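You operate a simulated robot arm through the tools that you are given. There is no shell and no other tool. Be economical: measure what you need, move in short steps, check, and stop when the job is done.

Carry out the task below with a simulated robot arm. There is one attempt and no reset: what you move stays moved.

TASK
Clear the band machine: bundle out, labels on the mat, sliding tray at LABEL, slider at green.
Fine: slide the sliding tray to LOAD before you lift the bundle; the bundle goes into the turquoise tray, the block of labels on to the black mat; other goods stay put.

It is judged by the outcome, as a careful person would: the job done as asked, and still so three seconds after it is handed in. It fails if anything else is knocked over, pushed out of place, dropped, spilled or broken.

THE ROBOT
A 7-joint arm with a two-finger parallel gripper, fixed in place. Base frame: the origin is at the foot of the arm, x ahead of it, y to its left, z up; the work surface is at about z = 940. Units: mm, degrees, N and s.
With the tool pointing down near the work surface it reaches from about 220 to 680 mm from the base axis. Its first joint turns from -66.0 to 66.0 degrees. Payload 2.4 kg.
The TCP is the grasp point between the finger pads, 30 mm short of the fingertips. In the tool frame z runs along the fingers and y along their closing line. Largest opening 94 mm; finger width 28, thickness 10; the body of the gripper, 50 by 96 mm, starts 55 mm behind the TCP.
Orientation is told as [roll, pitch, yaw] about the base's x, y, z axes, in that order, counted from this pose: with the fingers straight down and closing along the base's y, the tool's x points along the base's -x, its y along +y and its z along -z.

THE INTERFACE
- The arm moves only by the tool jog_arm. Its argument "deltas" is a list of rows, each a list of 7 numbers: the shift along the tool's x, y, z in m, then the turn, a rotation vector about the tool's x, y, z in degrees, then the finger opening in m, from 0 to 0.094. In form: [[dx, dy, dz, rx, ry, rz, jaw], ...]. A call has 1 to 20 rows; each row is the pose to reach, as a shift and turn from the pose commanded when the call began, along the tool's axes at that moment. Rows are played at 5 a second. More than 50 mm and 8.6 degrees between two rows, or a gripper value outside its range, and nothing of the call is played. Where a pose cannot be reached the arm comes as near as it can. A force on the tool above 80 N (or 10 N above the force at the start of the call, whichever is more), or a blocked arm, ends the call early, and 0.2 s more pass. Each finger travels about 153 mm/s and halts on what it meets, pressing with about 25 N; the grip force reading is that of the motor and also rises with nothing between the fingers. The clock runs only during rows and for 0.2 s after the last one: add rows that repeat a pose to give the fingers time. It gives the time, the measured TCP pose, the force on the tool (base axes), the opening and the grip force at its end, in the units of the frame above (readings bear some noise).
- Cameras (640 x 400 px; columns grow to the right, rows downward): "scene" is fixed at [47.2, 486.7, 1434.7]; the picture's right is [-0.62, -0.78, 0.00], its down [-0.50, 0.40, -0.77] and it looks along [0.60, -0.48, -0.64] (base axes); focal length 214 px, centre (320, 200). "wrist" rides on the gripper at [-37, 0, -58] in the tool frame; the picture's right is [0.00, -1.00, 0.00], its down [0.97, 0.00, -0.24] and it looks along [0.24, 0.00, 0.97] (tool axes); focal length 218 px, centre (320, 200). There is no depth. A picture from a camera that has moved, and an enlarged one, comes with that camera's place and axes in the base frame and with its lens.
- snapshot(camera): a new picture of that camera. No time passes.
- enlarge(camera, box): a new picture of the part [left, top, right, bottom] of that camera's present view, enlarged. No time passes.
- finish_job(): hands the job in; it is judged then, once.

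Go step by step. Nothing tells you positions but the pictures and the camera data: compare them with the known pose of the tool, close in by small moves and look again before you grip or let go. The budget is 120 turns and 84 pictures, counting those below and the enlarged ones. Unless the task says otherwise, let go and move clear before handing in, and close with one line.

The tools are called after "Request:" as name(argument=value, ...) on one line, values as JSON. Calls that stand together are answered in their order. jog_arm: Moves the arm, as the interface text tells. Its arguments: {"type":"object","properties":{"deltas":{"type":"array"}},"required":["deltas"]} The other tools are called the same way: snapshot (camera) takes a picture; enlarge (camera, box) takes an enlarged picture of a part of a camera's view; finish_job () hands the job in.

At the start:

```text
time: 0.0
ee_pos: [312.2, 130.4, 1336.6]
ee_rot: [0.0, 0.0, 0.0]
wrist_force: [0.1, -0.2, -0.3]
finger_gap: 93.9
grasp_force: 0.0
```

scene: 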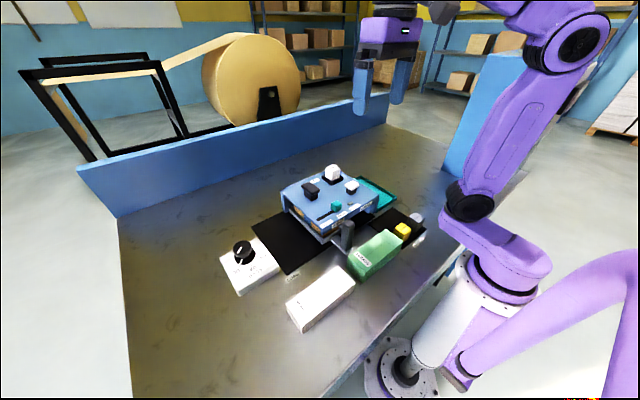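
wrist: 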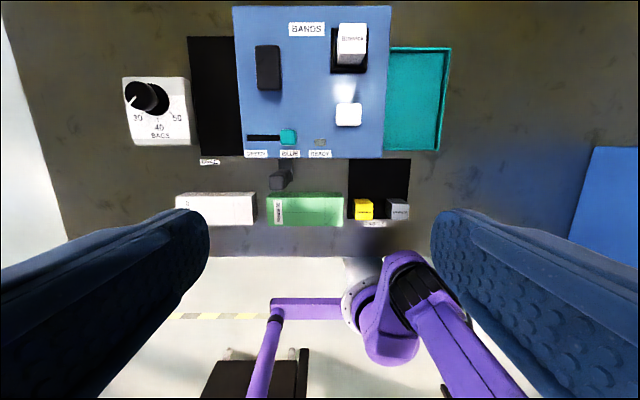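

I see a blue band machine with several parts, a turquoise tray, black mats and some boxes. I'll enlarge both views to read the labels.

Request:
enlarge(camera="wrist", box=[180, 0, 460, 175])

Request:
enlarge(camera="scene", box=[210, 150, 450, 300])

Request:
enlarge(camera="wrist", box=[110, 110, 430, 310])

```text
2.29 times, centred on (320, 88) of wrist
camera zoom: at [349.3, 131.6, 1394.2], right [0.0, -1.0, 0.0], down [-0.97, 0.0, 0.24], along [-0.24, 0.0, -0.97], focal length 499 px, centre (320, 457)
```

zoom: 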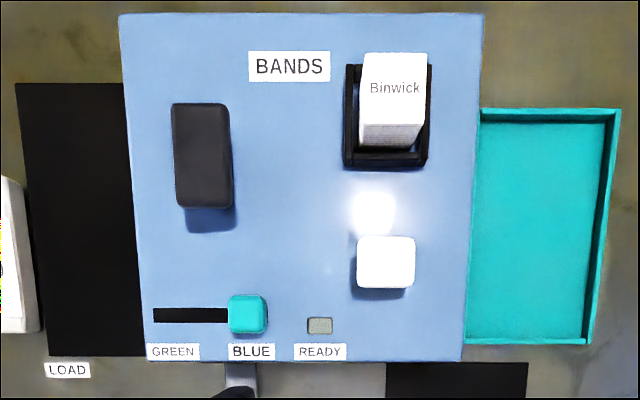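

```text
2.67 times, centred on (330, 225) of scene
camera zoom: at [47.2, 486.7, 1434.7], right [-0.62, -0.78, 0.0], down [-0.5, 0.4, -0.77], along [0.6, -0.48, -0.64], focal length 572 px, centre (293, 133)
```

zoom: 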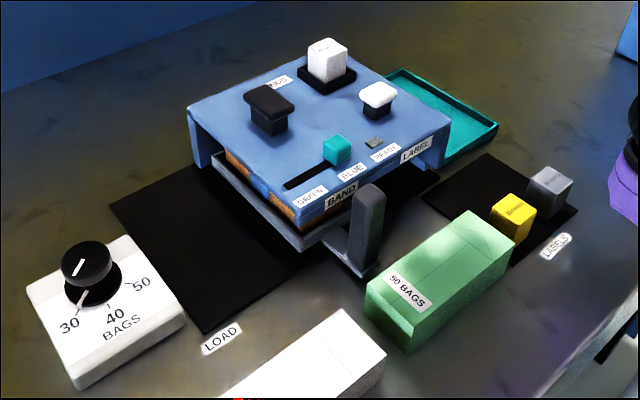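

```text
2.00 times, centred on (270, 210) of wrist
camera zoom: at [349.3, 131.6, 1394.2], right [0.0, -1.0, 0.0], down [-0.97, 0.0, 0.24], along [-0.24, 0.0, -0.97], focal length 436 px, centre (420, 180)
```

zoom: 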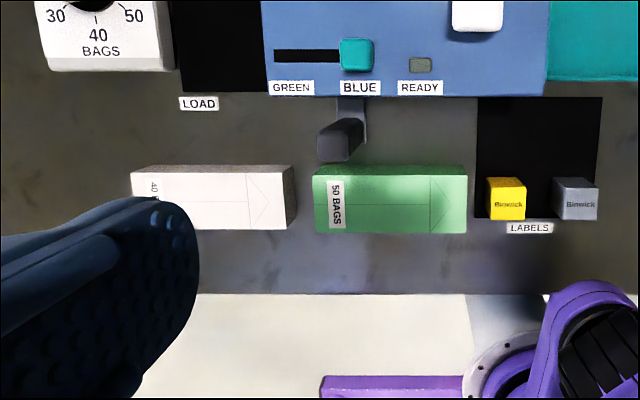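

The tray handle appears to be at about (294, 198), with its top near z 1057. The machine top is near z 1012, and LOAD is at y≈358. I'll move above the handle and look again.

Request:
jog_arm(deltas=[[0.004, 0.014, 0.038, 0, 0, 0, 0.094], [0.008, 0.028, 0.076, 0, 0, 0, 0.094], [0.012, 0.042, 0.114, 0, 0, 0, 0.094], [0.016, 0.056, 0.152, 0, 0, 0, 0.094], [0.018, 0.068, 0.187, 0, 0, 0, 0.094], [0.018, 0.068, 0.187, 0, 0, 0, 0.094]])

Request:
snapshot(camera="wrist")

Request:
snapshot(camera="scene")

```text
time: 1.4
ee_pos: [292.8, 199.7, 1146.3]
ee_rot: [0.1, 0.0, 0.0]
wrist_force: [-0.5, 0.3, -0.5]
finger_gap: 93.9
grasp_force: 0.0
```

```text
78 pictures are left
camera wrist: at [330.0, 200.3, 1203.5], right [0.0, -1.0, 0.0], down [-0.97, 0.0, 0.24], along [-0.24, 0.0, -0.97], focal length 218 px, centre (320, 200)
```

wrist: 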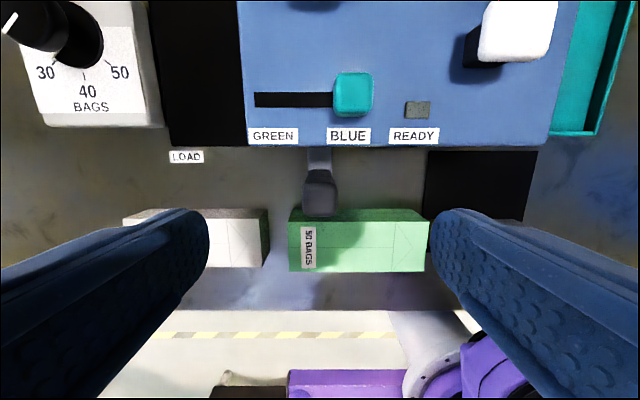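

```text
77 pictures are left
```

scene: 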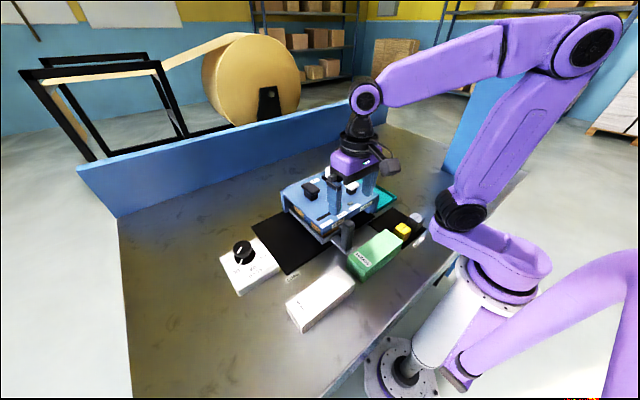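

The handle is centred below the gripper at (293, 200). I'll descend and close on it.

Request:
jog_arm(deltas=[[0, 0, 0.04, 0, 0, 0, 0.094], [0, 0, 0.08, 0, 0, 0, 0.094], [0, 0, 0.11, 0, 0, 0, 0.094], [0, 0, 0.11, 0, 0, 0, 0.06], [0, 0, 0.11, 0, 0, 0, 0.01], [0, 0, 0.11, 0, 0, 0, 0.01]])

Request:
snapshot(camera="scene")

Request:
snapshot(camera="wrist")

```text
time: 2.8
ee_pos: [293.6, 198.8, 1038.7]
ee_rot: [0.0, 0.0, -0.1]
wrist_force: [0.2, -0.6, -13.2]
finger_gap: 30.3
grasp_force: 44.5
```

```text
76 pictures are left
```

scene: 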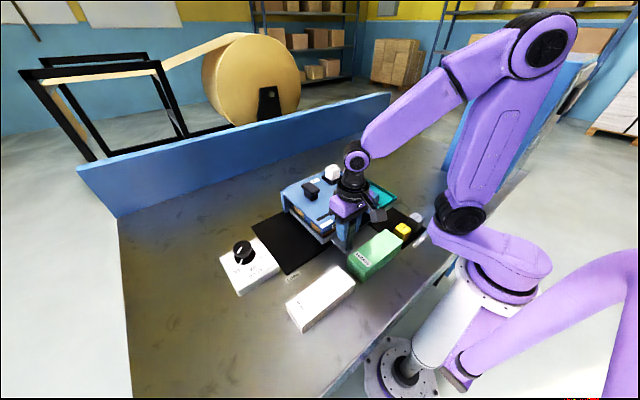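

```text
75 pictures are left
camera wrist: at [330.4, 199.7, 1096.4], right [0.0, -1.0, 0.0], down [-0.97, 0.0, 0.24], along [-0.24, 0.0, -0.97], focal length 218 px, centre (320, 200)
```

wrist: 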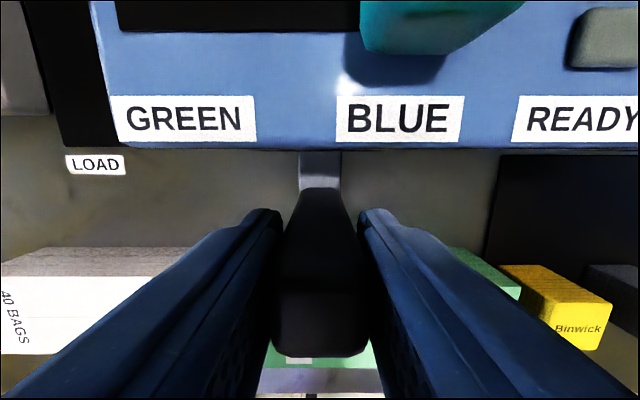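

The handle is gripped. I'll slide the tray along +y toward LOAD, about 159 mm, in small steps.

Request:
jog_arm(deltas=[[0, 0.01, -0.001, 0, 0, 0, 0.01], [0, 0.025, -0.002, 0, 0, 0, 0.01], [0, 0.04, -0.002, 0, 0, 0, 0.01], [0, 0.055, -0.002, 0, 0, 0, 0.01], [0, 0.07, -0.002, 0, 0, 0, 0.01], [0, 0.085, -0.002, 0, 0, 0, 0.01], [0, 0.1, -0.002, 0, 0, 0, 0.01], [0, 0.115, -0.002, 0, 0, 0, 0.01], [0, 0.13, -0.002, 0, 0, 0, 0.01], [0, 0.14, -0.002, 0, 0, 0, 0.01], [0, 0.15, -0.002, 0, 0, 0, 0.01], [0, 0.159, -0.002, 0, 0, 0, 0.01], [0, 0.159, -0.002, 0, 0, 0, 0.01]])

Request:
snapshot(camera="scene")

Request:
snapshot(camera="wrist")

```text
time: 5.0
ee_pos: [294.0, 319.7, 1040.6]
ee_rot: [-2.3, 1.0, -0.6]
wrist_force: [-6.8, -19.5, 20.6]
finger_gap: 31.1
grasp_force: 44.7
stopped in row 10: the force on the tool passed its limit (the readings are from after the stop); the commanded pose is now the measured one
```

```text
74 pictures are left
```

scene: 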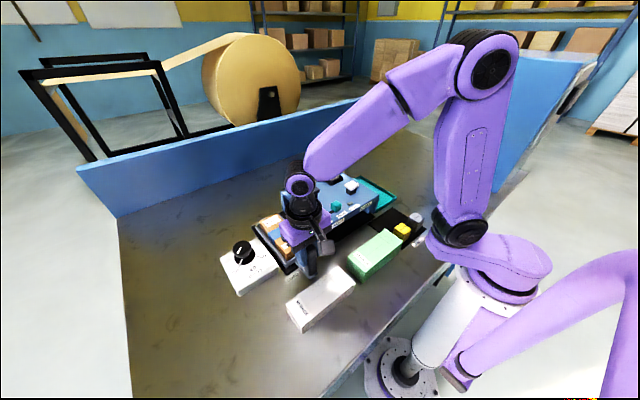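

```text
73 pictures are left
camera wrist: at [332.2, 322.4, 1096.5], right [-0.01, -1.0, 0.04], down [-0.97, 0.02, 0.26], along [-0.26, -0.04, -0.97], focal length 218 px, centre (320, 200)
```

wrist: 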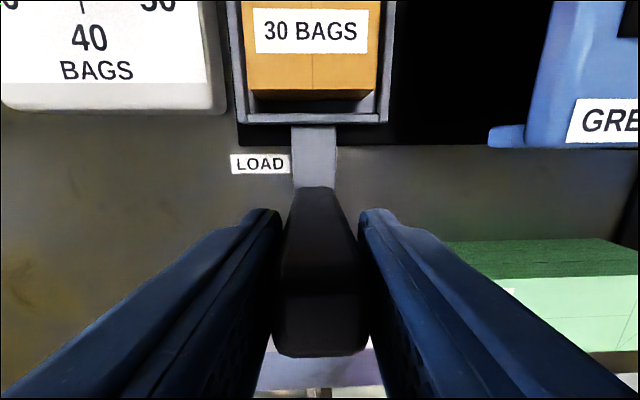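

The tray hit its end stop at LOAD (handle y≈320), and the orange bundle is now in the open. I'll release, level the tool and rise to look.

Request:
jog_arm(deltas=[[0, 0, 0, 0, 0, 0, 0.05], [0, 0, 0, 0, 0, 0, 0.06], [0, 0, -0.03, -2.3, -1.0, -0.6, 0.06], [0, 0, -0.07, -2.3, -1.0, -0.6, 0.06], [-0.03, 0, -0.11, -2.3, -1.0, -0.6, 0.08], [-0.06, 0, -0.15, -2.3, -1.0, -0.6, 0.094], [-0.08, 0, -0.19, -2.3, -1.0, -0.6, 0.094], [-0.08, 0, -0.19, -2.3, -1.0, -0.6, 0.094]])

Request:
snapshot(camera="wrist")

Request:
enlarge(camera="scene", box=[210, 150, 450, 300])

```text
time: 6.8
ee_pos: [378.2, 327.7, 1228.3]
ee_rot: [0.2, -0.1, 0.2]
wrist_force: [0.4, -0.9, 0.1]
finger_gap: 94.2
grasp_force: 0.1
```

```text
72 pictures are left
camera wrist: at [414.0, 326.7, 1286.2], right [0.0, -1.0, -0.01], down [-0.97, 0.0, 0.24], along [-0.24, 0.0, -0.97], focal length 218 px, centre (320, 200)
```

wrist: 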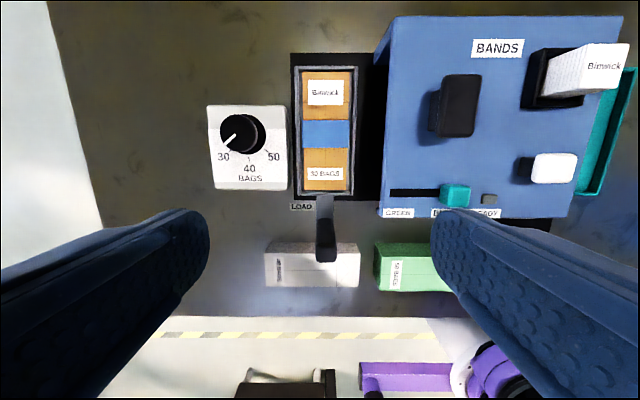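

```text
2.67 times, centred on (330, 225) of scene
camera zoom: at [47.2, 486.7, 1434.7], right [-0.62, -0.78, 0.0], down [-0.5, 0.4, -0.77], along [0.6, -0.48, -0.64], focal length 572 px, centre (293, 133)
```

zoom: 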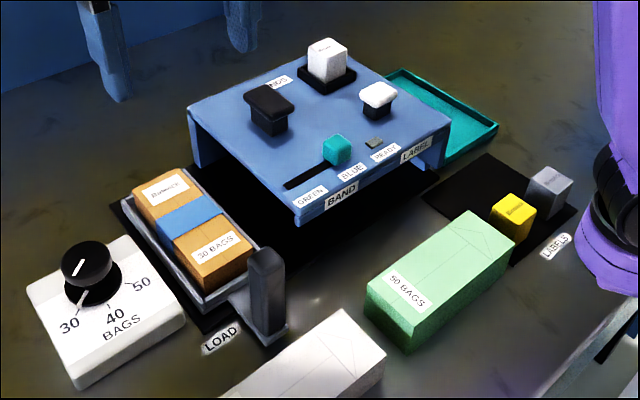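

The bundle is about 68 mm wide at y≈316, x≈354–502, with its top near z 988, in a shallow tray. I'll go closer above its middle to measure the rim height.

Request:
jog_arm(deltas=[[-0.02, -0.005, 0.03, 0, 0, 0, 0.094], [-0.04, -0.01, 0.06, 0, 0, 0, 0.09], [-0.049, -0.012, 0.1, 0, 0, 0, 0.084], [-0.049, -0.012, 0.128, 0, 0, 0, 0.084], [-0.049, -0.012, 0.128, 0, 0, 0, 0.084]])

Request:
snapshot(camera="wrist")

Request:
enlarge(camera="scene", box=[220, 190, 340, 290])

```text
time: 8.0
ee_pos: [427.7, 316.1, 1098.7]
ee_rot: [0.4, -0.1, 0.1]
wrist_force: [1.1, -0.5, 0.0]
finger_gap: 84.2
grasp_force: 0.1
```

```text
70 pictures are left
camera wrist: at [463.6, 315.9, 1156.0], right [0.0, -1.0, -0.01], down [-0.97, 0.0, 0.24], along [-0.24, 0.01, -0.97], focal length 218 px, centre (320, 200)
```

wrist: 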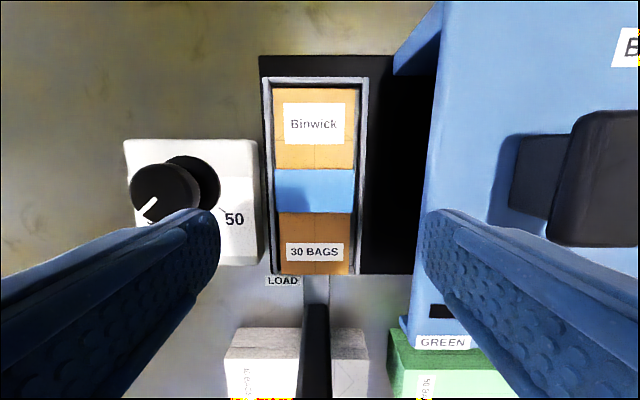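

```text
4.00 times, centred on (280, 240) of scene
camera zoom: at [47.2, 486.7, 1434.7], right [-0.62, -0.78, 0.0], down [-0.5, 0.4, -0.77], along [0.6, -0.48, -0.64], focal length 858 px, centre (480, 40)
```

zoom: 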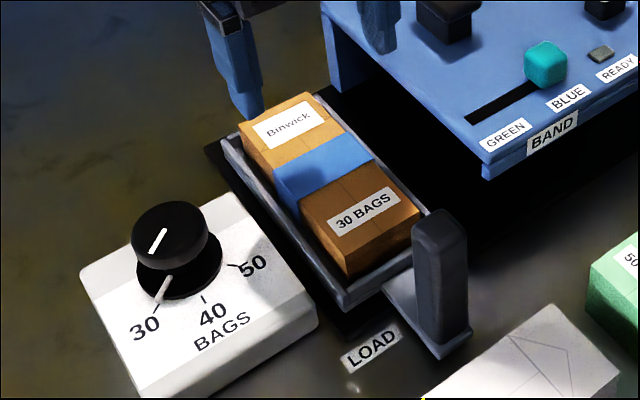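

The bundle's centre is (429, 321), about 64 mm wide, and it stands roughly 25 mm above the tray rim. I'll shift over it, narrow the jaws to 76 mm so they clear the dial box, and descend partway.

Request:
jog_arm(deltas=[[-0.001, 0.0045, 0.02, -0.4, 0, 0, 0.076], [-0.001, 0.0045, 0.05, -0.4, 0, 0, 0.076], [-0.001, 0.0045, 0.07, -0.4, 0, 0, 0.076], [-0.001, 0.0045, 0.07, -0.4, 0, 0, 0.076]])

Request:
snapshot(camera="wrist")

Request:
enlarge(camera="scene", box=[220, 190, 340, 290])

```text
time: 9.0
ee_pos: [430.4, 321.4, 1028.7]
ee_rot: [0.6, -0.1, 0.0]
wrist_force: [0.0, -0.4, -0.2]
finger_gap: 75.9
grasp_force: 0.0
```

```text
68 pictures are left
camera wrist: at [465.6, 321.7, 1086.2], right [0.0, -1.0, -0.01], down [-0.97, 0.0, 0.24], along [-0.24, 0.01, -0.97], focal length 218 px, centre (320, 200)
```

wrist: 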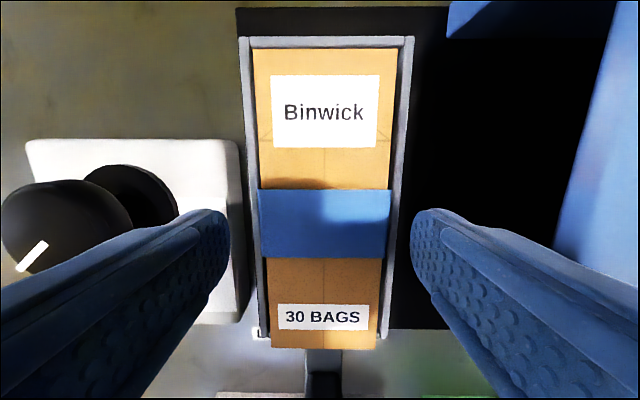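

```text
4.00 times, centred on (280, 240) of scene
camera zoom: at [47.2, 486.7, 1434.7], right [-0.62, -0.78, 0.0], down [-0.5, 0.4, -0.77], along [0.6, -0.48, -0.64], focal length 858 px, centre (480, 40)
```

zoom: 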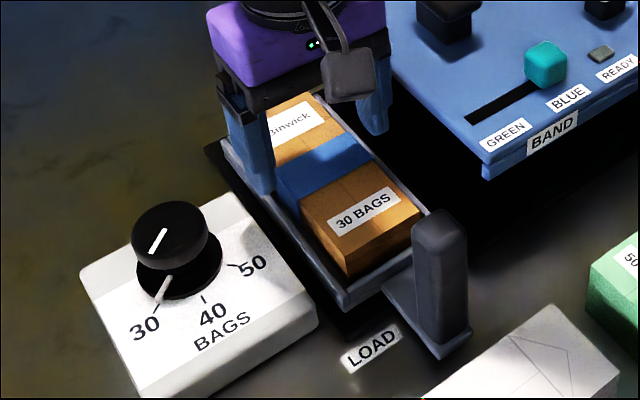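

The fingers straddle the bundle with even margins. I'll go down a further 26 mm and check force and view.

Request:
jog_arm(deltas=[[0, -0.001, 0.01, -0.6, 0, 0, 0.076], [0, -0.001, 0.018, -0.6, 0, 0, 0.076], [0, -0.001, 0.026, -0.6, 0, 0, 0.076], [0, -0.001, 0.026, -0.6, 0, 0, 0.076]])

Request:
enlarge(camera="scene", box=[240, 200, 320, 270])

Request:
snapshot(camera="wrist")

```text
time: 10.0
ee_pos: [428.7, 320.9, 1003.3]
ee_rot: [1.4, 0.0, 0.0]
wrist_force: [0.2, 0.2, -0.5]
finger_gap: 76.1
grasp_force: 0.1
```

```text
5.71 times, centred on (280, 235) of scene
camera zoom: at [47.2, 486.7, 1434.7], right [-0.62, -0.78, 0.0], down [-0.5, 0.4, -0.77], along [0.6, -0.48, -0.64], focal length 1226 px, centre (549, 0)
```

zoom: 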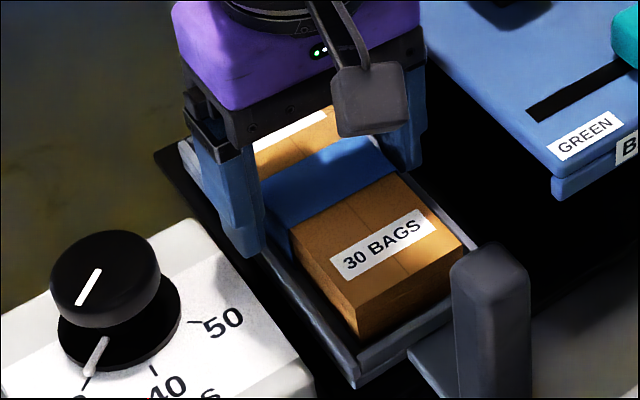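

```text
65 pictures are left
camera wrist: at [465.4, 321.4, 1061.2], right [0.0, -1.0, -0.02], down [-0.97, -0.01, 0.24], along [-0.24, 0.02, -0.97], focal length 218 px, centre (320, 200)
```

wrist: 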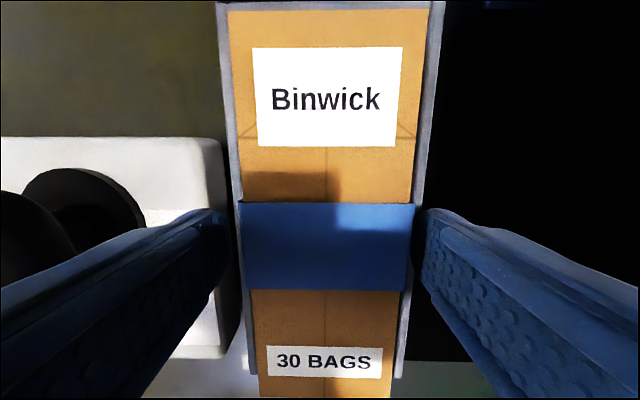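

Still clear and unloaded. I'll level the roll and go down 8 mm more for a better hold.

Request:
jog_arm(deltas=[[0, 0, 0.004, 1.4, 0, 0, 0.076], [0, 0, 0.008, 1.4, 0, 0, 0.076], [0, 0, 0.008, 1.4, 0, 0, 0.076]])

Request:
enlarge(camera="scene", box=[240, 200, 320, 270])

```text
time: 10.8
ee_pos: [428.3, 322.8, 999.4]
ee_rot: [0.1, -0.4, 0.1]
wrist_force: [-9.7, -5.4, 56.1]
finger_gap: 75.9
grasp_force: 0.1
```

```text
5.71 times, centred on (280, 235) of scene
camera zoom: at [46.1, 486.1, 1435.0], right [-0.62, -0.78, 0.0], down [-0.5, 0.4, -0.77], along [0.6, -0.48, -0.64], focal length 1226 px, centre (549, 0)
```

zoom: 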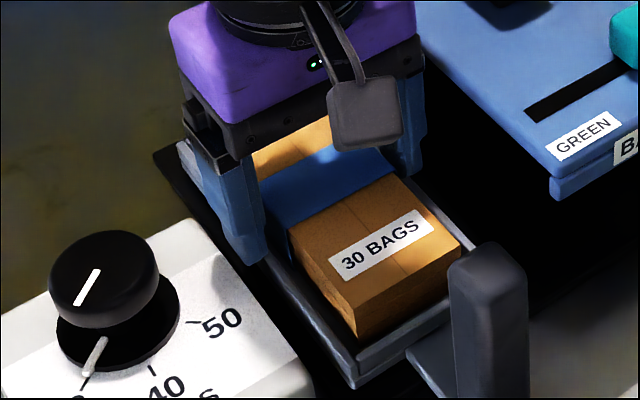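

The fingertips meet the tray rim at z≈969. I'll back off 7 mm, shift slightly to centre, and close.

Request:
jog_arm(deltas=[[0, -0.001, -0.004, 0, 0, 0, 0.076], [0, -0.001, -0.0065, 0, 0, 0, 0.076], [0, -0.001, -0.0065, 0, 0, 0, 0.066], [0, -0.001, -0.0065, 0, 0, 0, 0.055], [0, -0.001, -0.0065, 0, 0, 0, 0.05], [0, -0.001, -0.0065, 0, 0, 0, 0.05]])

Request:
snapshot(camera="wrist")

```text
time: 12.2
ee_pos: [428.7, 321.4, 1001.2]
ee_rot: [-0.1, -0.1, 0.1]
wrist_force: [0.3, 0.4, 0.0]
finger_gap: 59.4
grasp_force: 25.3
```

```text
63 pictures are left
camera wrist: at [465.5, 321.8, 1059.4], right [0.0, -1.0, 0.0], down [-0.97, 0.0, 0.24], along [-0.24, 0.0, -0.97], focal length 218 px, centre (320, 200)
```

wrist: 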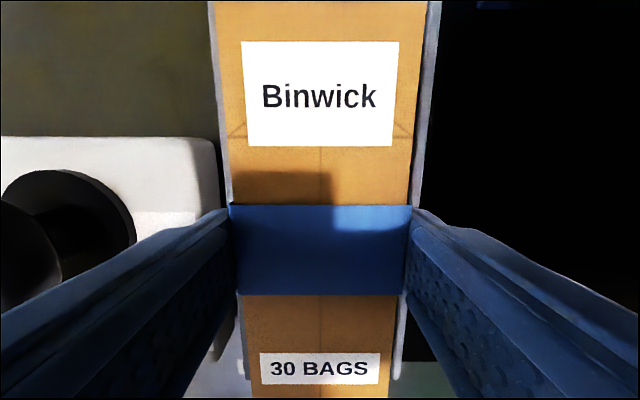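

The bundle is gripped at 59 mm. I'll do a slow test lift.

Request:
jog_arm(deltas=[[0, 0, -0.003, 0, 0, 0, 0.05], [0, 0, -0.008, 0, 0, 0, 0.05], [0, 0, -0.015, 0, 0, 0, 0.05], [0, 0, -0.025, 0, 0, 0, 0.05], [0, 0, -0.037, 0, 0, 0, 0.05], [0, 0, -0.05, 0, 0, 0, 0.05], [0, 0, -0.05, 0, 0, 0, 0.05]])

Request:
enlarge(camera="scene", box=[210, 150, 450, 300])

Request:
snapshot(camera="wrist")

```text
time: 13.8
ee_pos: [429.8, 319.6, 1054.0]
ee_rot: [-0.1, -0.3, 0.2]
wrist_force: [0.4, 0.2, -0.9]
finger_gap: 59.4
grasp_force: 25.1
```

```text
2.67 times, centred on (330, 225) of scene
camera zoom: at [47.2, 486.8, 1434.7], right [-0.62, -0.78, 0.0], down [-0.5, 0.4, -0.77], along [0.6, -0.48, -0.64], focal length 572 px, centre (293, 133)
```

zoom: 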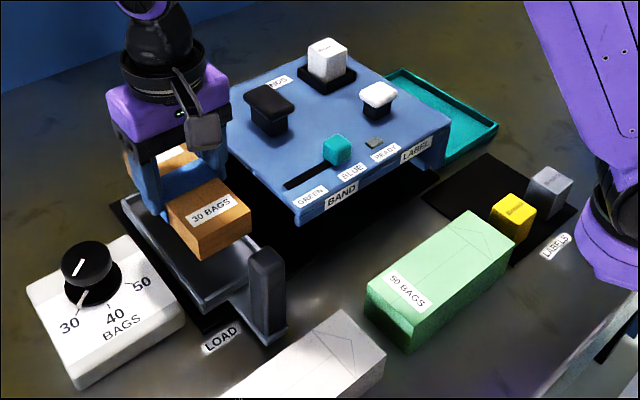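

```text
61 pictures are left
camera wrist: at [465.7, 320.4, 1110.6], right [0.0, -1.0, 0.0], down [-0.97, 0.0, 0.24], along [-0.24, 0.0, -0.97], focal length 218 px, centre (320, 200)
```

wrist: 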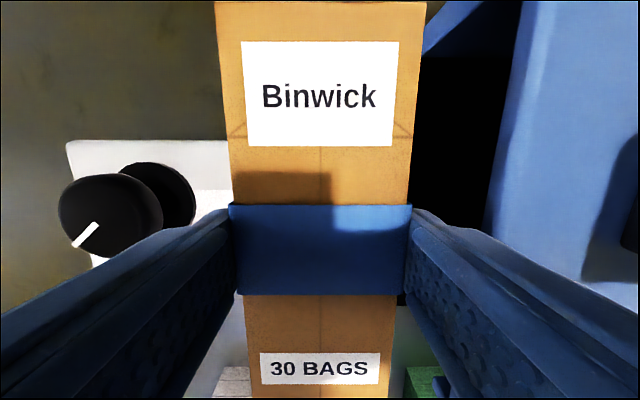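

The bundle is held firmly. The turquoise tray spans roughly x 339–517, y −100 to 0, so I'll lift to z≈1200 and carry the bundle across above the machine.

Request:
jog_arm(deltas=[[0, 0, -0.02, 0, 0, 0, 0.05], [0, 0, -0.05, 0, 0, 0, 0.05], [0, 0, -0.08, 0, 0, 0, 0.05], [0, 0, -0.11, 0, 0, 0, 0.05], [0, -0.01, -0.14, 0, 0, 0, 0.05], [0, -0.03, -0.15, 0, 0, 0, 0.05], [0, -0.055, -0.15, 0, 0, 0, 0.05], [0, -0.08, -0.15, 0, 0, 0, 0.05], [0, -0.105, -0.15, 0, 0, 0, 0.05], [0, -0.13, -0.15, 0, 0, 0, 0.05], [0, -0.155, -0.15, 0, 0, 0, 0.05], [0, -0.18, -0.15, 0, 0, 0, 0.05], [0, -0.205, -0.15, 0, 0, 0, 0.05], [0, -0.23, -0.15, 0, 0, 0, 0.05], [0, -0.255, -0.15, 0, 0, 0, 0.05], [0, -0.28, -0.15, 0, 0, 0, 0.05], [0, -0.305, -0.15, 0, 0, 0, 0.05], [0, -0.33, -0.15, 0, 0, 0, 0.05], [0, -0.35, -0.15, 0, 0, 0, 0.05], [0, -0.37, -0.15, 0, 0, 0, 0.05]])

Request:
snapshot(camera="wrist")

Request:
snapshot(camera="scene")

```text
time: 18.0
ee_pos: [429.1, -48.9, 1204.5]
ee_rot: [-0.2, -0.2, 0.0]
wrist_force: [-0.1, 0.0, -1.7]
finger_gap: 59.6
grasp_force: 24.4
```

```text
60 pictures are left
camera wrist: at [464.9, -48.4, 1261.7], right [0.0, -1.0, 0.0], down [-0.97, 0.0, 0.24], along [-0.24, 0.0, -0.97], focal length 218 px, centre (320, 200)
```

wrist: 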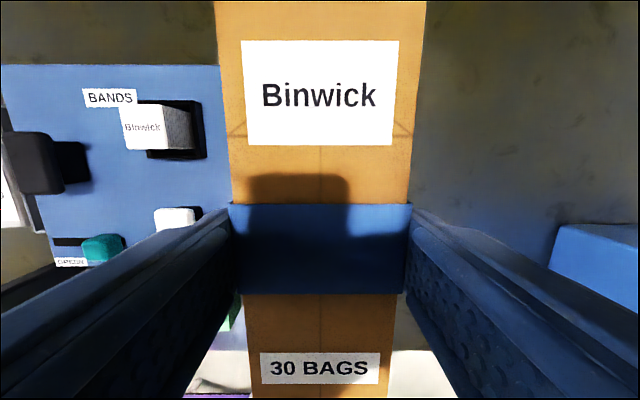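

```text
59 pictures are left
```

scene: 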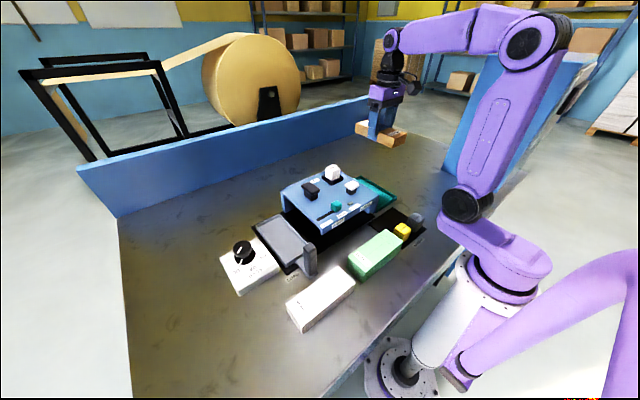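

The bundle is above the tray area. I'll shift 4 mm toward +y and descend to z≈1030, then look from the scene camera.

Request:
jog_arm(deltas=[[0, 0.004, 0.03, 0, 0, 0, 0.05], [0, 0.004, 0.06, 0, 0, 0, 0.05], [0, 0.004, 0.09, 0, 0, 0, 0.05], [0, 0.004, 0.12, 0, 0, 0, 0.05], [0, 0.004, 0.15, 0, 0, 0, 0.05], [0, 0.004, 0.174, 0, 0, 0, 0.05], [0, 0.004, 0.174, 0, 0, 0, 0.05]])

Request:
enlarge(camera="scene", box=[310, 130, 430, 230])

Request:
snapshot(camera="wrist")

```text
time: 19.6
ee_pos: [430.0, -45.7, 1028.9]
ee_rot: [-0.2, -0.2, 0.2]
wrist_force: [0.8, -0.6, -0.9]
finger_gap: 59.2
grasp_force: 24.9
```

```text
4.00 times, centred on (370, 180) of scene
camera zoom: at [47.2, 486.7, 1434.7], right [-0.62, -0.78, 0.0], down [-0.5, 0.4, -0.77], along [0.6, -0.48, -0.64], focal length 858 px, centre (120, 280)
```

zoom: 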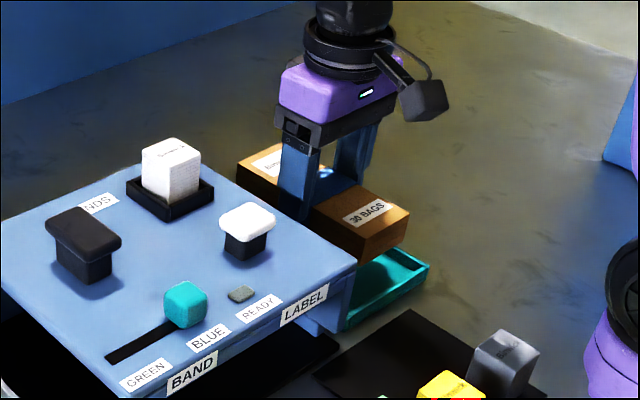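

```text
57 pictures are left
camera wrist: at [467.0, -44.9, 1087.2], right [0.0, -1.0, 0.0], down [-0.97, 0.0, 0.24], along [-0.24, 0.0, -0.97], focal length 218 px, centre (320, 200)
```

wrist: 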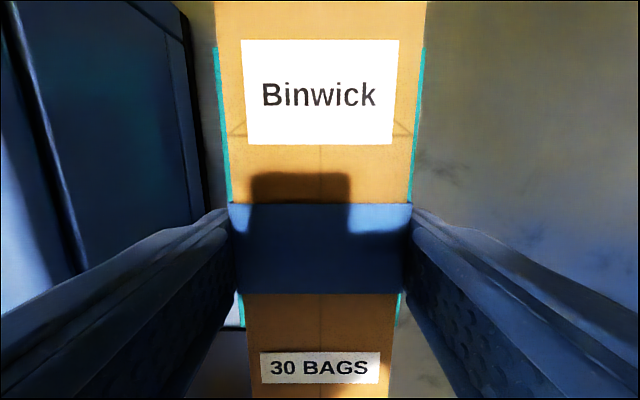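

The tray rim shows equally on both sides and the bundle is centred lengthwise. I'll lower it carefully to the tray floor.

Request:
jog_arm(deltas=[[0, 0, 0.008, 0, 0, 0, 0.05], [0, 0, 0.016, 0, 0, 0, 0.05], [0, 0, 0.022, 0, 0, 0, 0.05], [0, 0, 0.025, 0, 0, 0, 0.05], [0, 0, 0.025, 0, 0, 0, 0.05]])

Request:
enlarge(camera="scene", box=[350, 150, 430, 220])

```text
time: 20.8
ee_pos: [429.2, -46.7, 1003.3]
ee_rot: [-0.1, -0.1, 0.1]
wrist_force: [-0.1, 0.5, -1.8]
finger_gap: 59.3
grasp_force: 25.1
```

```text
5.71 times, centred on (390, 185) of scene
camera zoom: at [47.2, 486.7, 1434.7], right [-0.62, -0.78, 0.0], down [-0.5, 0.4, -0.77], along [0.6, -0.48, -0.64], focal length 1226 px, centre (-80, 286)
```

zoom: 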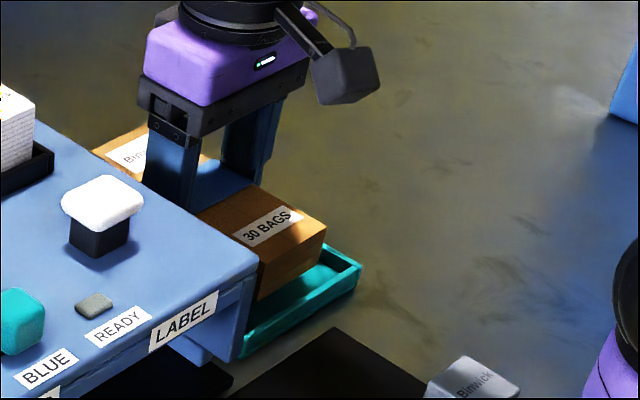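

Request:
jog_arm(deltas=[[0, 0, 0.004, 0, 0, 0, 0.05], [0, 0, 0.008, 0, 0, 0, 0.05], [0, 0, 0.011, 0, 0, 0, 0.05], [0, 0, 0.011, 0, 0, 0, 0.05]])

Request:
enlarge(camera="scene", box=[350, 150, 430, 220])

```text
time: 21.8
ee_pos: [428.9, -45.8, 991.3]
ee_rot: [-0.1, -0.1, 0.1]
wrist_force: [-0.1, 0.2, -0.5]
finger_gap: 59.5
grasp_force: 25.2
```

```text
5.71 times, centred on (390, 185) of scene
camera zoom: at [47.2, 486.7, 1434.7], right [-0.62, -0.78, 0.0], down [-0.5, 0.4, -0.77], along [0.6, -0.48, -0.64], focal length 1226 px, centre (-80, 286)
```

zoom: 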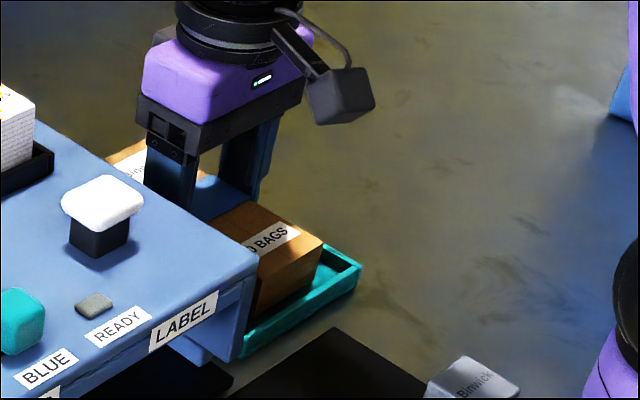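

The bundle is a few millimetres above the floor of the tray. I'll continue creeping down.

Request:
jog_arm(deltas=[[0, 0, 0.003, 0, 0, 0, 0.05], [0, 0, 0.005, 0, 0, 0, 0.05], [0, 0, 0.005, 0, 0, 0, 0.05]])

```text
time: 22.6
ee_pos: [430.1, -45.8, 987.0]
ee_rot: [-0.1, -0.2, 0.1]
wrist_force: [0.1, -1.7, 8.4]
finger_gap: 59.4
grasp_force: 24.5
```

Contact is made (8 N). I'll open the jaws and rise straight up.

Request:
jog_arm(deltas=[[0, 0, 0, 0, 0, 0, 0.065], [0, 0, 0, 0, 0, 0, 0.076], [0, 0, 0, 0, 0, 0, 0.076], [0, 0, -0.02, 0, 0, 0, 0.076], [0, 0, -0.05, 0, 0, 0, 0.076], [0, 0, -0.09, 0, 0, 0, 0.076], [0, 0, -0.13, 0, 0, 0, 0.076], [0, 0, -0.17, 0, 0, 0, 0.076], [0, 0, -0.2, 0, 0, 0, 0.076], [0, 0, -0.2, 0, 0, 0, 0.076]])

Request:
snapshot(camera="wrist")

Request:
enlarge(camera="scene", box=[210, 150, 450, 300])

```text
time: 24.8
ee_pos: [427.7, -46.6, 1186.1]
ee_rot: [-0.1, -0.1, 0.1]
wrist_force: [0.9, -0.9, 0.5]
finger_gap: 76.0
grasp_force: 0.1
```

```text
54 pictures are left
camera wrist: at [463.9, -45.4, 1244.4], right [0.0, -1.0, 0.0], down [-0.97, 0.0, 0.24], along [-0.24, 0.0, -0.97], focal length 218 px, centre (320, 200)
```

wrist: 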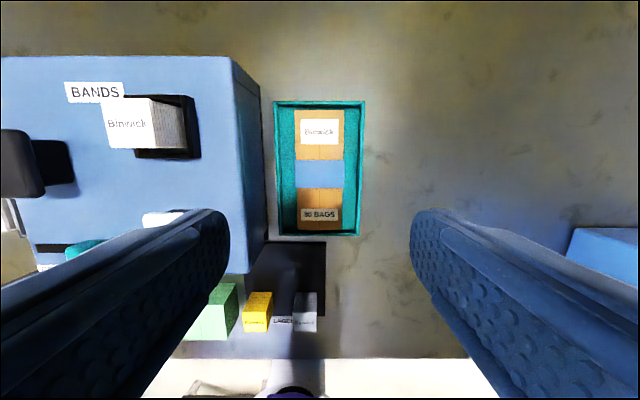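

```text
2.67 times, centred on (330, 225) of scene
camera zoom: at [47.2, 486.7, 1434.7], right [-0.62, -0.78, 0.0], down [-0.5, 0.4, -0.77], along [0.6, -0.48, -0.64], focal length 572 px, centre (293, 133)
```

zoom: 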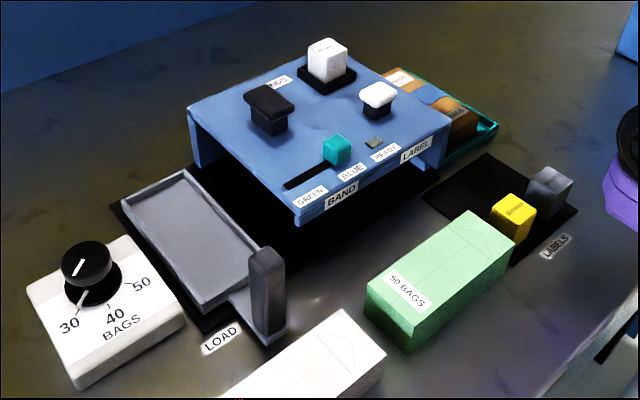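

The bundle sits inside the turquoise tray. Next is the label block, near (486, 92) with its top around z 1077, so I'll move above it.

Request:
jog_arm(deltas=[[-0.01, 0.025, -0.01, 0, 0, 0, 0.076], [-0.022, 0.055, -0.01, 0, 0, 0, 0.076], [-0.034, 0.085, -0.01, 0, 0, 0, 0.076], [-0.046, 0.115, -0.01, 0, 0, 0, 0.076], [-0.058, 0.138, -0.01, 0, 0, 0, 0.076], [-0.058, 0.138, -0.01, 0, 0, 0, 0.076]])

Request:
snapshot(camera="wrist")

Request:
enlarge(camera="scene", box=[300, 150, 380, 220])

```text
time: 26.2
ee_pos: [486.1, 93.3, 1197.8]
ee_rot: [-0.1, -0.2, 0.1]
wrist_force: [-0.3, -0.4, -0.4]
finger_gap: 75.9
grasp_force: 0.1
```

```text
52 pictures are left
camera wrist: at [523.1, 94.3, 1255.6], right [0.0, -1.0, 0.0], down [-0.97, 0.0, 0.24], along [-0.24, 0.0, -0.97], focal length 218 px, centre (320, 200)
```

wrist: 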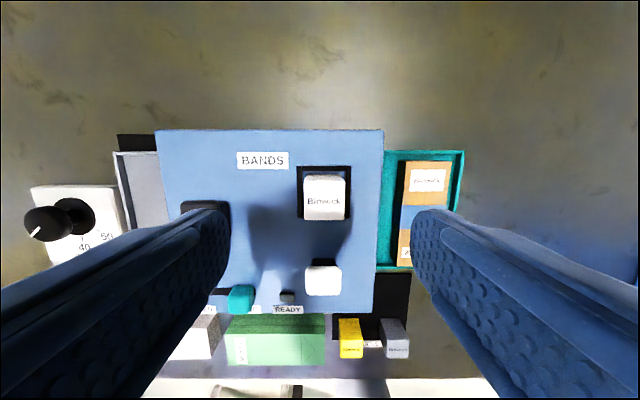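

```text
5.71 times, centred on (340, 185) of scene
camera zoom: at [47.1, 486.8, 1434.7], right [-0.62, -0.78, 0.0], down [-0.5, 0.4, -0.77], along [0.6, -0.48, -0.64], focal length 1226 px, centre (206, 286)
```

zoom: 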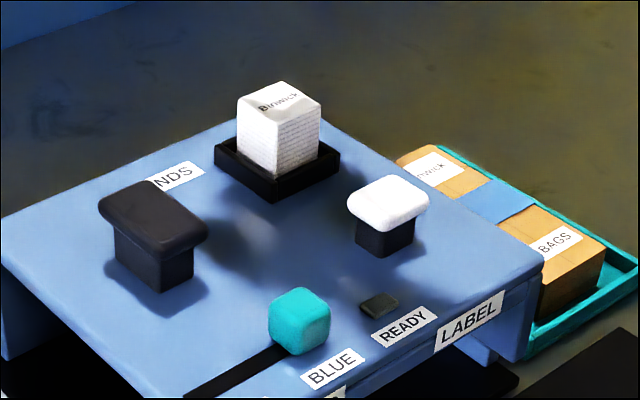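

The block is about 33 mm wide. I'll go lower and look again before gripping.

Request:
jog_arm(deltas=[[0.003, -0.001, 0.03, 0, 0, 0, 0.07], [0.005, -0.001, 0.06, 0, 0, 0, 0.06], [0.005, -0.001, 0.075, 0, 0, 0, 0.06], [0.005, -0.001, 0.075, 0, 0, 0, 0.06]])

Request:
snapshot(camera="wrist")

Request:
enlarge(camera="scene", box=[300, 150, 380, 220])

```text
time: 27.2
ee_pos: [481.4, 90.5, 1122.9]
ee_rot: [-0.2, -0.3, 0.0]
wrist_force: [-0.1, 0.0, 0.0]
finger_gap: 59.8
grasp_force: 0.1
```

```text
50 pictures are left
camera wrist: at [518.7, 91.2, 1181.1], right [0.0, -1.0, 0.0], down [-0.97, 0.0, 0.24], along [-0.24, 0.0, -0.97], focal length 218 px, centre (320, 200)
```

wrist: 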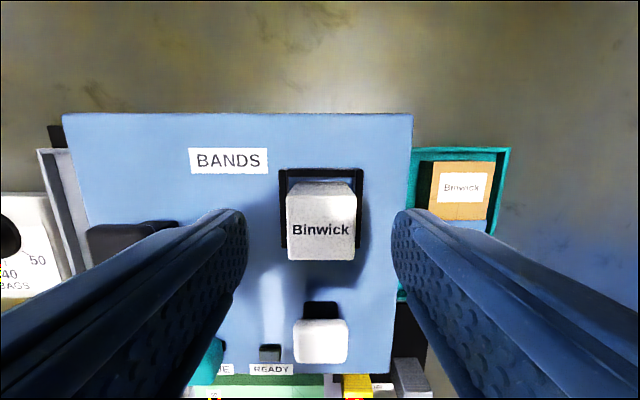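

```text
5.71 times, centred on (340, 185) of scene
camera zoom: at [47.2, 486.7, 1434.7], right [-0.62, -0.78, 0.0], down [-0.5, 0.4, -0.77], along [0.6, -0.48, -0.64], focal length 1226 px, centre (206, 286)
```

zoom: 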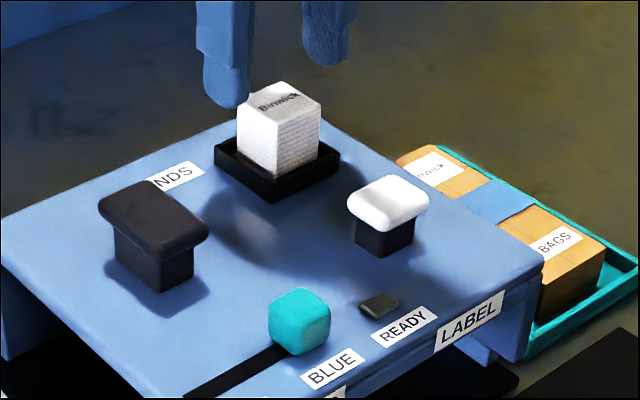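

The block is centred at (477.5, 90.5). I'll go down to z≈1079, keeping fingertips above the black holder, and close.

Request:
jog_arm(deltas=[[0.004, 0, 0.02, 0, 0, 0, 0.06], [0.004, 0, 0.044, 0, 0, 0, 0.06], [0.004, 0, 0.044, 0, 0, 0, 0.06]])

Request:
enlarge(camera="scene", box=[300, 150, 380, 220])

Request:
snapshot(camera="wrist")

```text
time: 28.0
ee_pos: [476.7, 91.7, 1079.1]
ee_rot: [-0.1, -0.2, 0.1]
wrist_force: [0.6, 0.6, 0.6]
finger_gap: 60.0
grasp_force: 0.1
```

```text
5.71 times, centred on (340, 185) of scene
camera zoom: at [47.2, 486.7, 1434.7], right [-0.62, -0.78, 0.0], down [-0.5, 0.4, -0.77], along [0.6, -0.48, -0.64], focal length 1226 px, centre (206, 286)
```

zoom: 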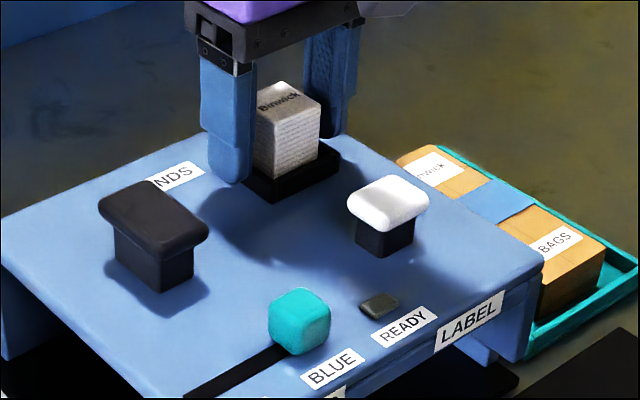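

```text
47 pictures are left
camera wrist: at [513.2, 93.0, 1136.8], right [0.0, -1.0, 0.0], down [-0.97, 0.0, 0.24], along [-0.24, 0.0, -0.97], focal length 218 px, centre (320, 200)
```

wrist: 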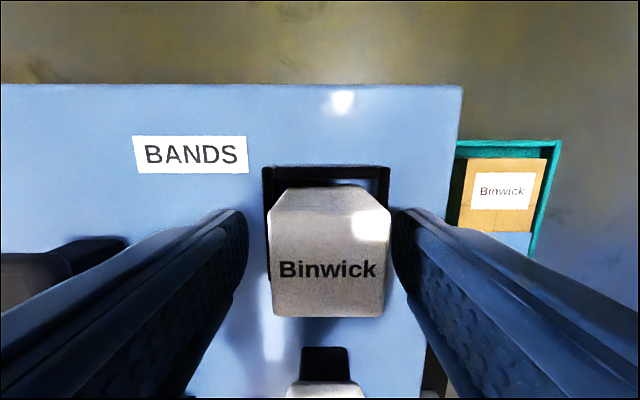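

Position is good apart from a ~2 mm sideways offset. I'll correct that, close, and test-lift slowly.

Request:
jog_arm(deltas=[[0, -0.002, 0.001, 0, 0, 0, 0.05], [0, -0.002, 0.001, 0, 0, 0, 0.03], [0, -0.002, 0.001, 0, 0, 0, 0.025], [0, -0.002, 0.001, 0, 0, 0, 0.025], [0, -0.002, -0.002, 0, 0, 0, 0.025], [0, -0.002, -0.008, 0, 0, 0, 0.025], [0, -0.002, -0.018, 0, 0, 0, 0.025], [0, -0.002, -0.03, 0, 0, 0, 0.025], [0, -0.002, -0.045, 0, 0, 0, 0.025], [0, -0.002, -0.06, 0, 0, 0, 0.025], [0, -0.002, -0.06, 0, 0, 0, 0.025]])

Request:
enlarge(camera="scene", box=[300, 130, 400, 220])

Request:
snapshot(camera="wrist")

```text
time: 30.4
ee_pos: [477.6, 91.1, 1139.7]
ee_rot: [-0.1, -0.1, 0.1]
wrist_force: [0.0, 0.0, -0.8]
finger_gap: 37.0
grasp_force: 24.6
```

```text
4.44 times, centred on (350, 175) of scene
camera zoom: at [47.2, 486.7, 1434.7], right [-0.62, -0.78, 0.0], down [-0.5, 0.4, -0.77], along [0.6, -0.48, -0.64], focal length 953 px, centre (187, 311)
```

zoom: 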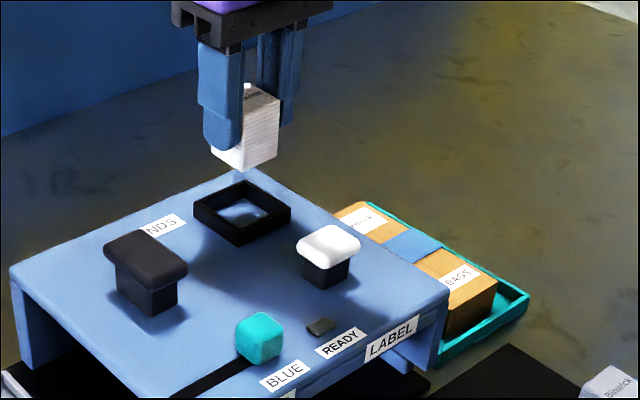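

```text
45 pictures are left
camera wrist: at [513.6, 91.0, 1196.6], right [0.0, -1.0, 0.0], down [-0.97, 0.0, 0.24], along [-0.24, 0.0, -0.97], focal length 218 px, centre (320, 200)
```

wrist: 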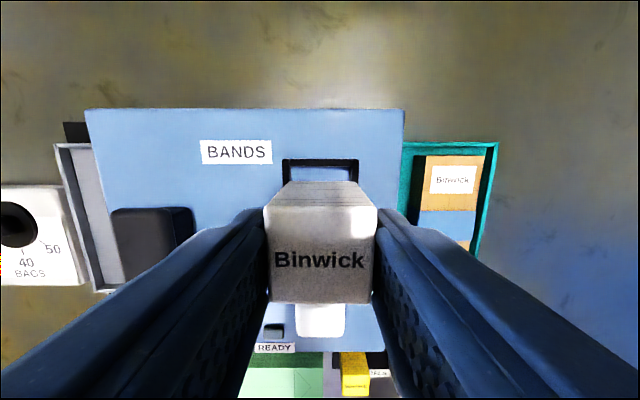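

The label block is held. The LABELS mat spans roughly x 194–324, y −55 to 75, with its free part at the back, so I'll carry the block to about (270, 5).

Request:
jog_arm(deltas=[[0, 0, -0.02, 0, 0, 0, 0.025], [0.01, -0.005, -0.03, 0, 0, 0, 0.025], [0.035, -0.015, -0.03, 0, 0, 0, 0.025], [0.06, -0.026, -0.03, 0, 0, 0, 0.025], [0.085, -0.036, -0.03, 0, 0, 0, 0.025], [0.11, -0.047, -0.03, 0, 0, 0, 0.025], [0.135, -0.057, -0.03, 0, 0, 0, 0.025], [0.16, -0.067, -0.03, 0, 0, 0, 0.025], [0.185, -0.077, -0.03, 0, 0, 0, 0.025], [0.207, -0.086, -0.03, 0, 0, 0, 0.025], [0.207, -0.086, -0.03, 0, 0, 0, 0.025]])

Request:
snapshot(camera="wrist")

Request:
enlarge(camera="scene", box=[310, 130, 450, 260])

```text
time: 32.8
ee_pos: [270.4, 2.8, 1168.7]
ee_rot: [-0.2, -0.1, 0.1]
wrist_force: [0.0, 0.5, -0.5]
finger_gap: 33.0
grasp_force: 24.8
```

```text
44 pictures are left
camera wrist: at [307.0, 3.5, 1227.4], right [0.0, -1.0, 0.0], down [-0.97, 0.0, 0.24], along [-0.24, 0.0, -0.97], focal length 218 px, centre (320, 200)
```

wrist: 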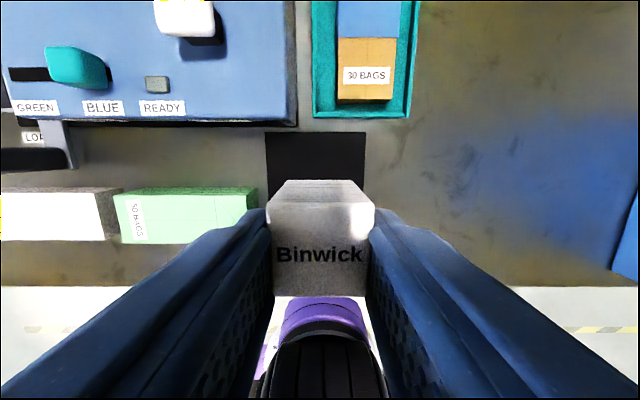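

```text
3.08 times, centred on (380, 195) of scene
camera zoom: at [47.1, 486.7, 1434.7], right [-0.62, -0.78, 0.0], down [-0.5, 0.4, -0.77], along [0.6, -0.48, -0.64], focal length 660 px, centre (135, 215)
```

zoom: 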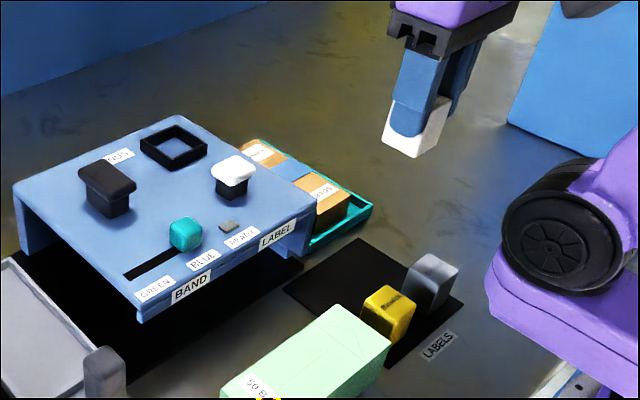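

The mat is x 194–324, y −54 to 72, and the yellow and grey blocks' backs are near x 243. I'll aim for x≈283, y≈5 and descend in stages.

Request:
jog_arm(deltas=[[-0.012, 0.002, 0.03, 0, 0, 0, 0.025], [-0.012, 0.002, 0.06, 0, 0, 0, 0.025], [-0.012, 0.002, 0.09, 0, 0, 0, 0.025], [-0.012, 0.002, 0.12, 0, 0, 0, 0.025], [-0.012, 0.002, 0.14, 0, 0, 0, 0.025], [-0.012, 0.002, 0.14, 0, 0, 0, 0.025]])

Request:
enlarge(camera="scene", box=[350, 160, 450, 250])

Request:
snapshot(camera="wrist")

```text
time: 34.2
ee_pos: [283.5, 5.9, 1027.5]
ee_rot: [-0.2, -0.2, 0.0]
wrist_force: [-0.1, -0.1, 0.1]
finger_gap: 33.2
grasp_force: 25.6
```

```text
4.44 times, centred on (400, 205) of scene
camera zoom: at [47.2, 486.7, 1434.7], right [-0.62, -0.78, 0.0], down [-0.5, 0.4, -0.77], along [0.6, -0.48, -0.64], focal length 953 px, centre (-36, 178)
```

zoom: 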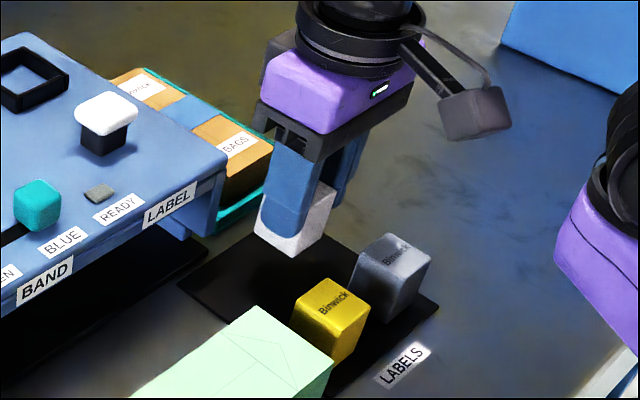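

```text
41 pictures are left
camera wrist: at [319.8, 6.3, 1086.0], right [0.0, -1.0, 0.0], down [-0.97, 0.0, 0.24], along [-0.24, 0.0, -0.97], focal length 218 px, centre (320, 200)
```

wrist: 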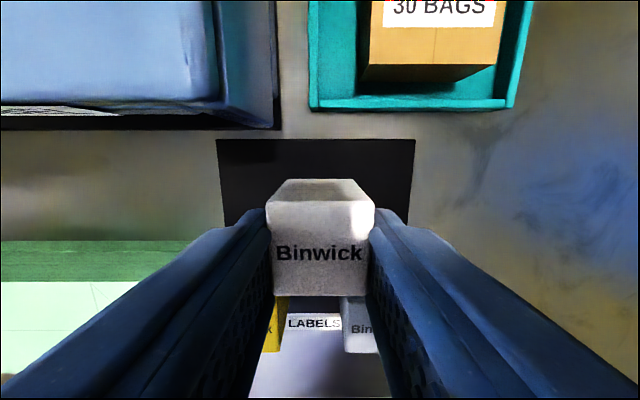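

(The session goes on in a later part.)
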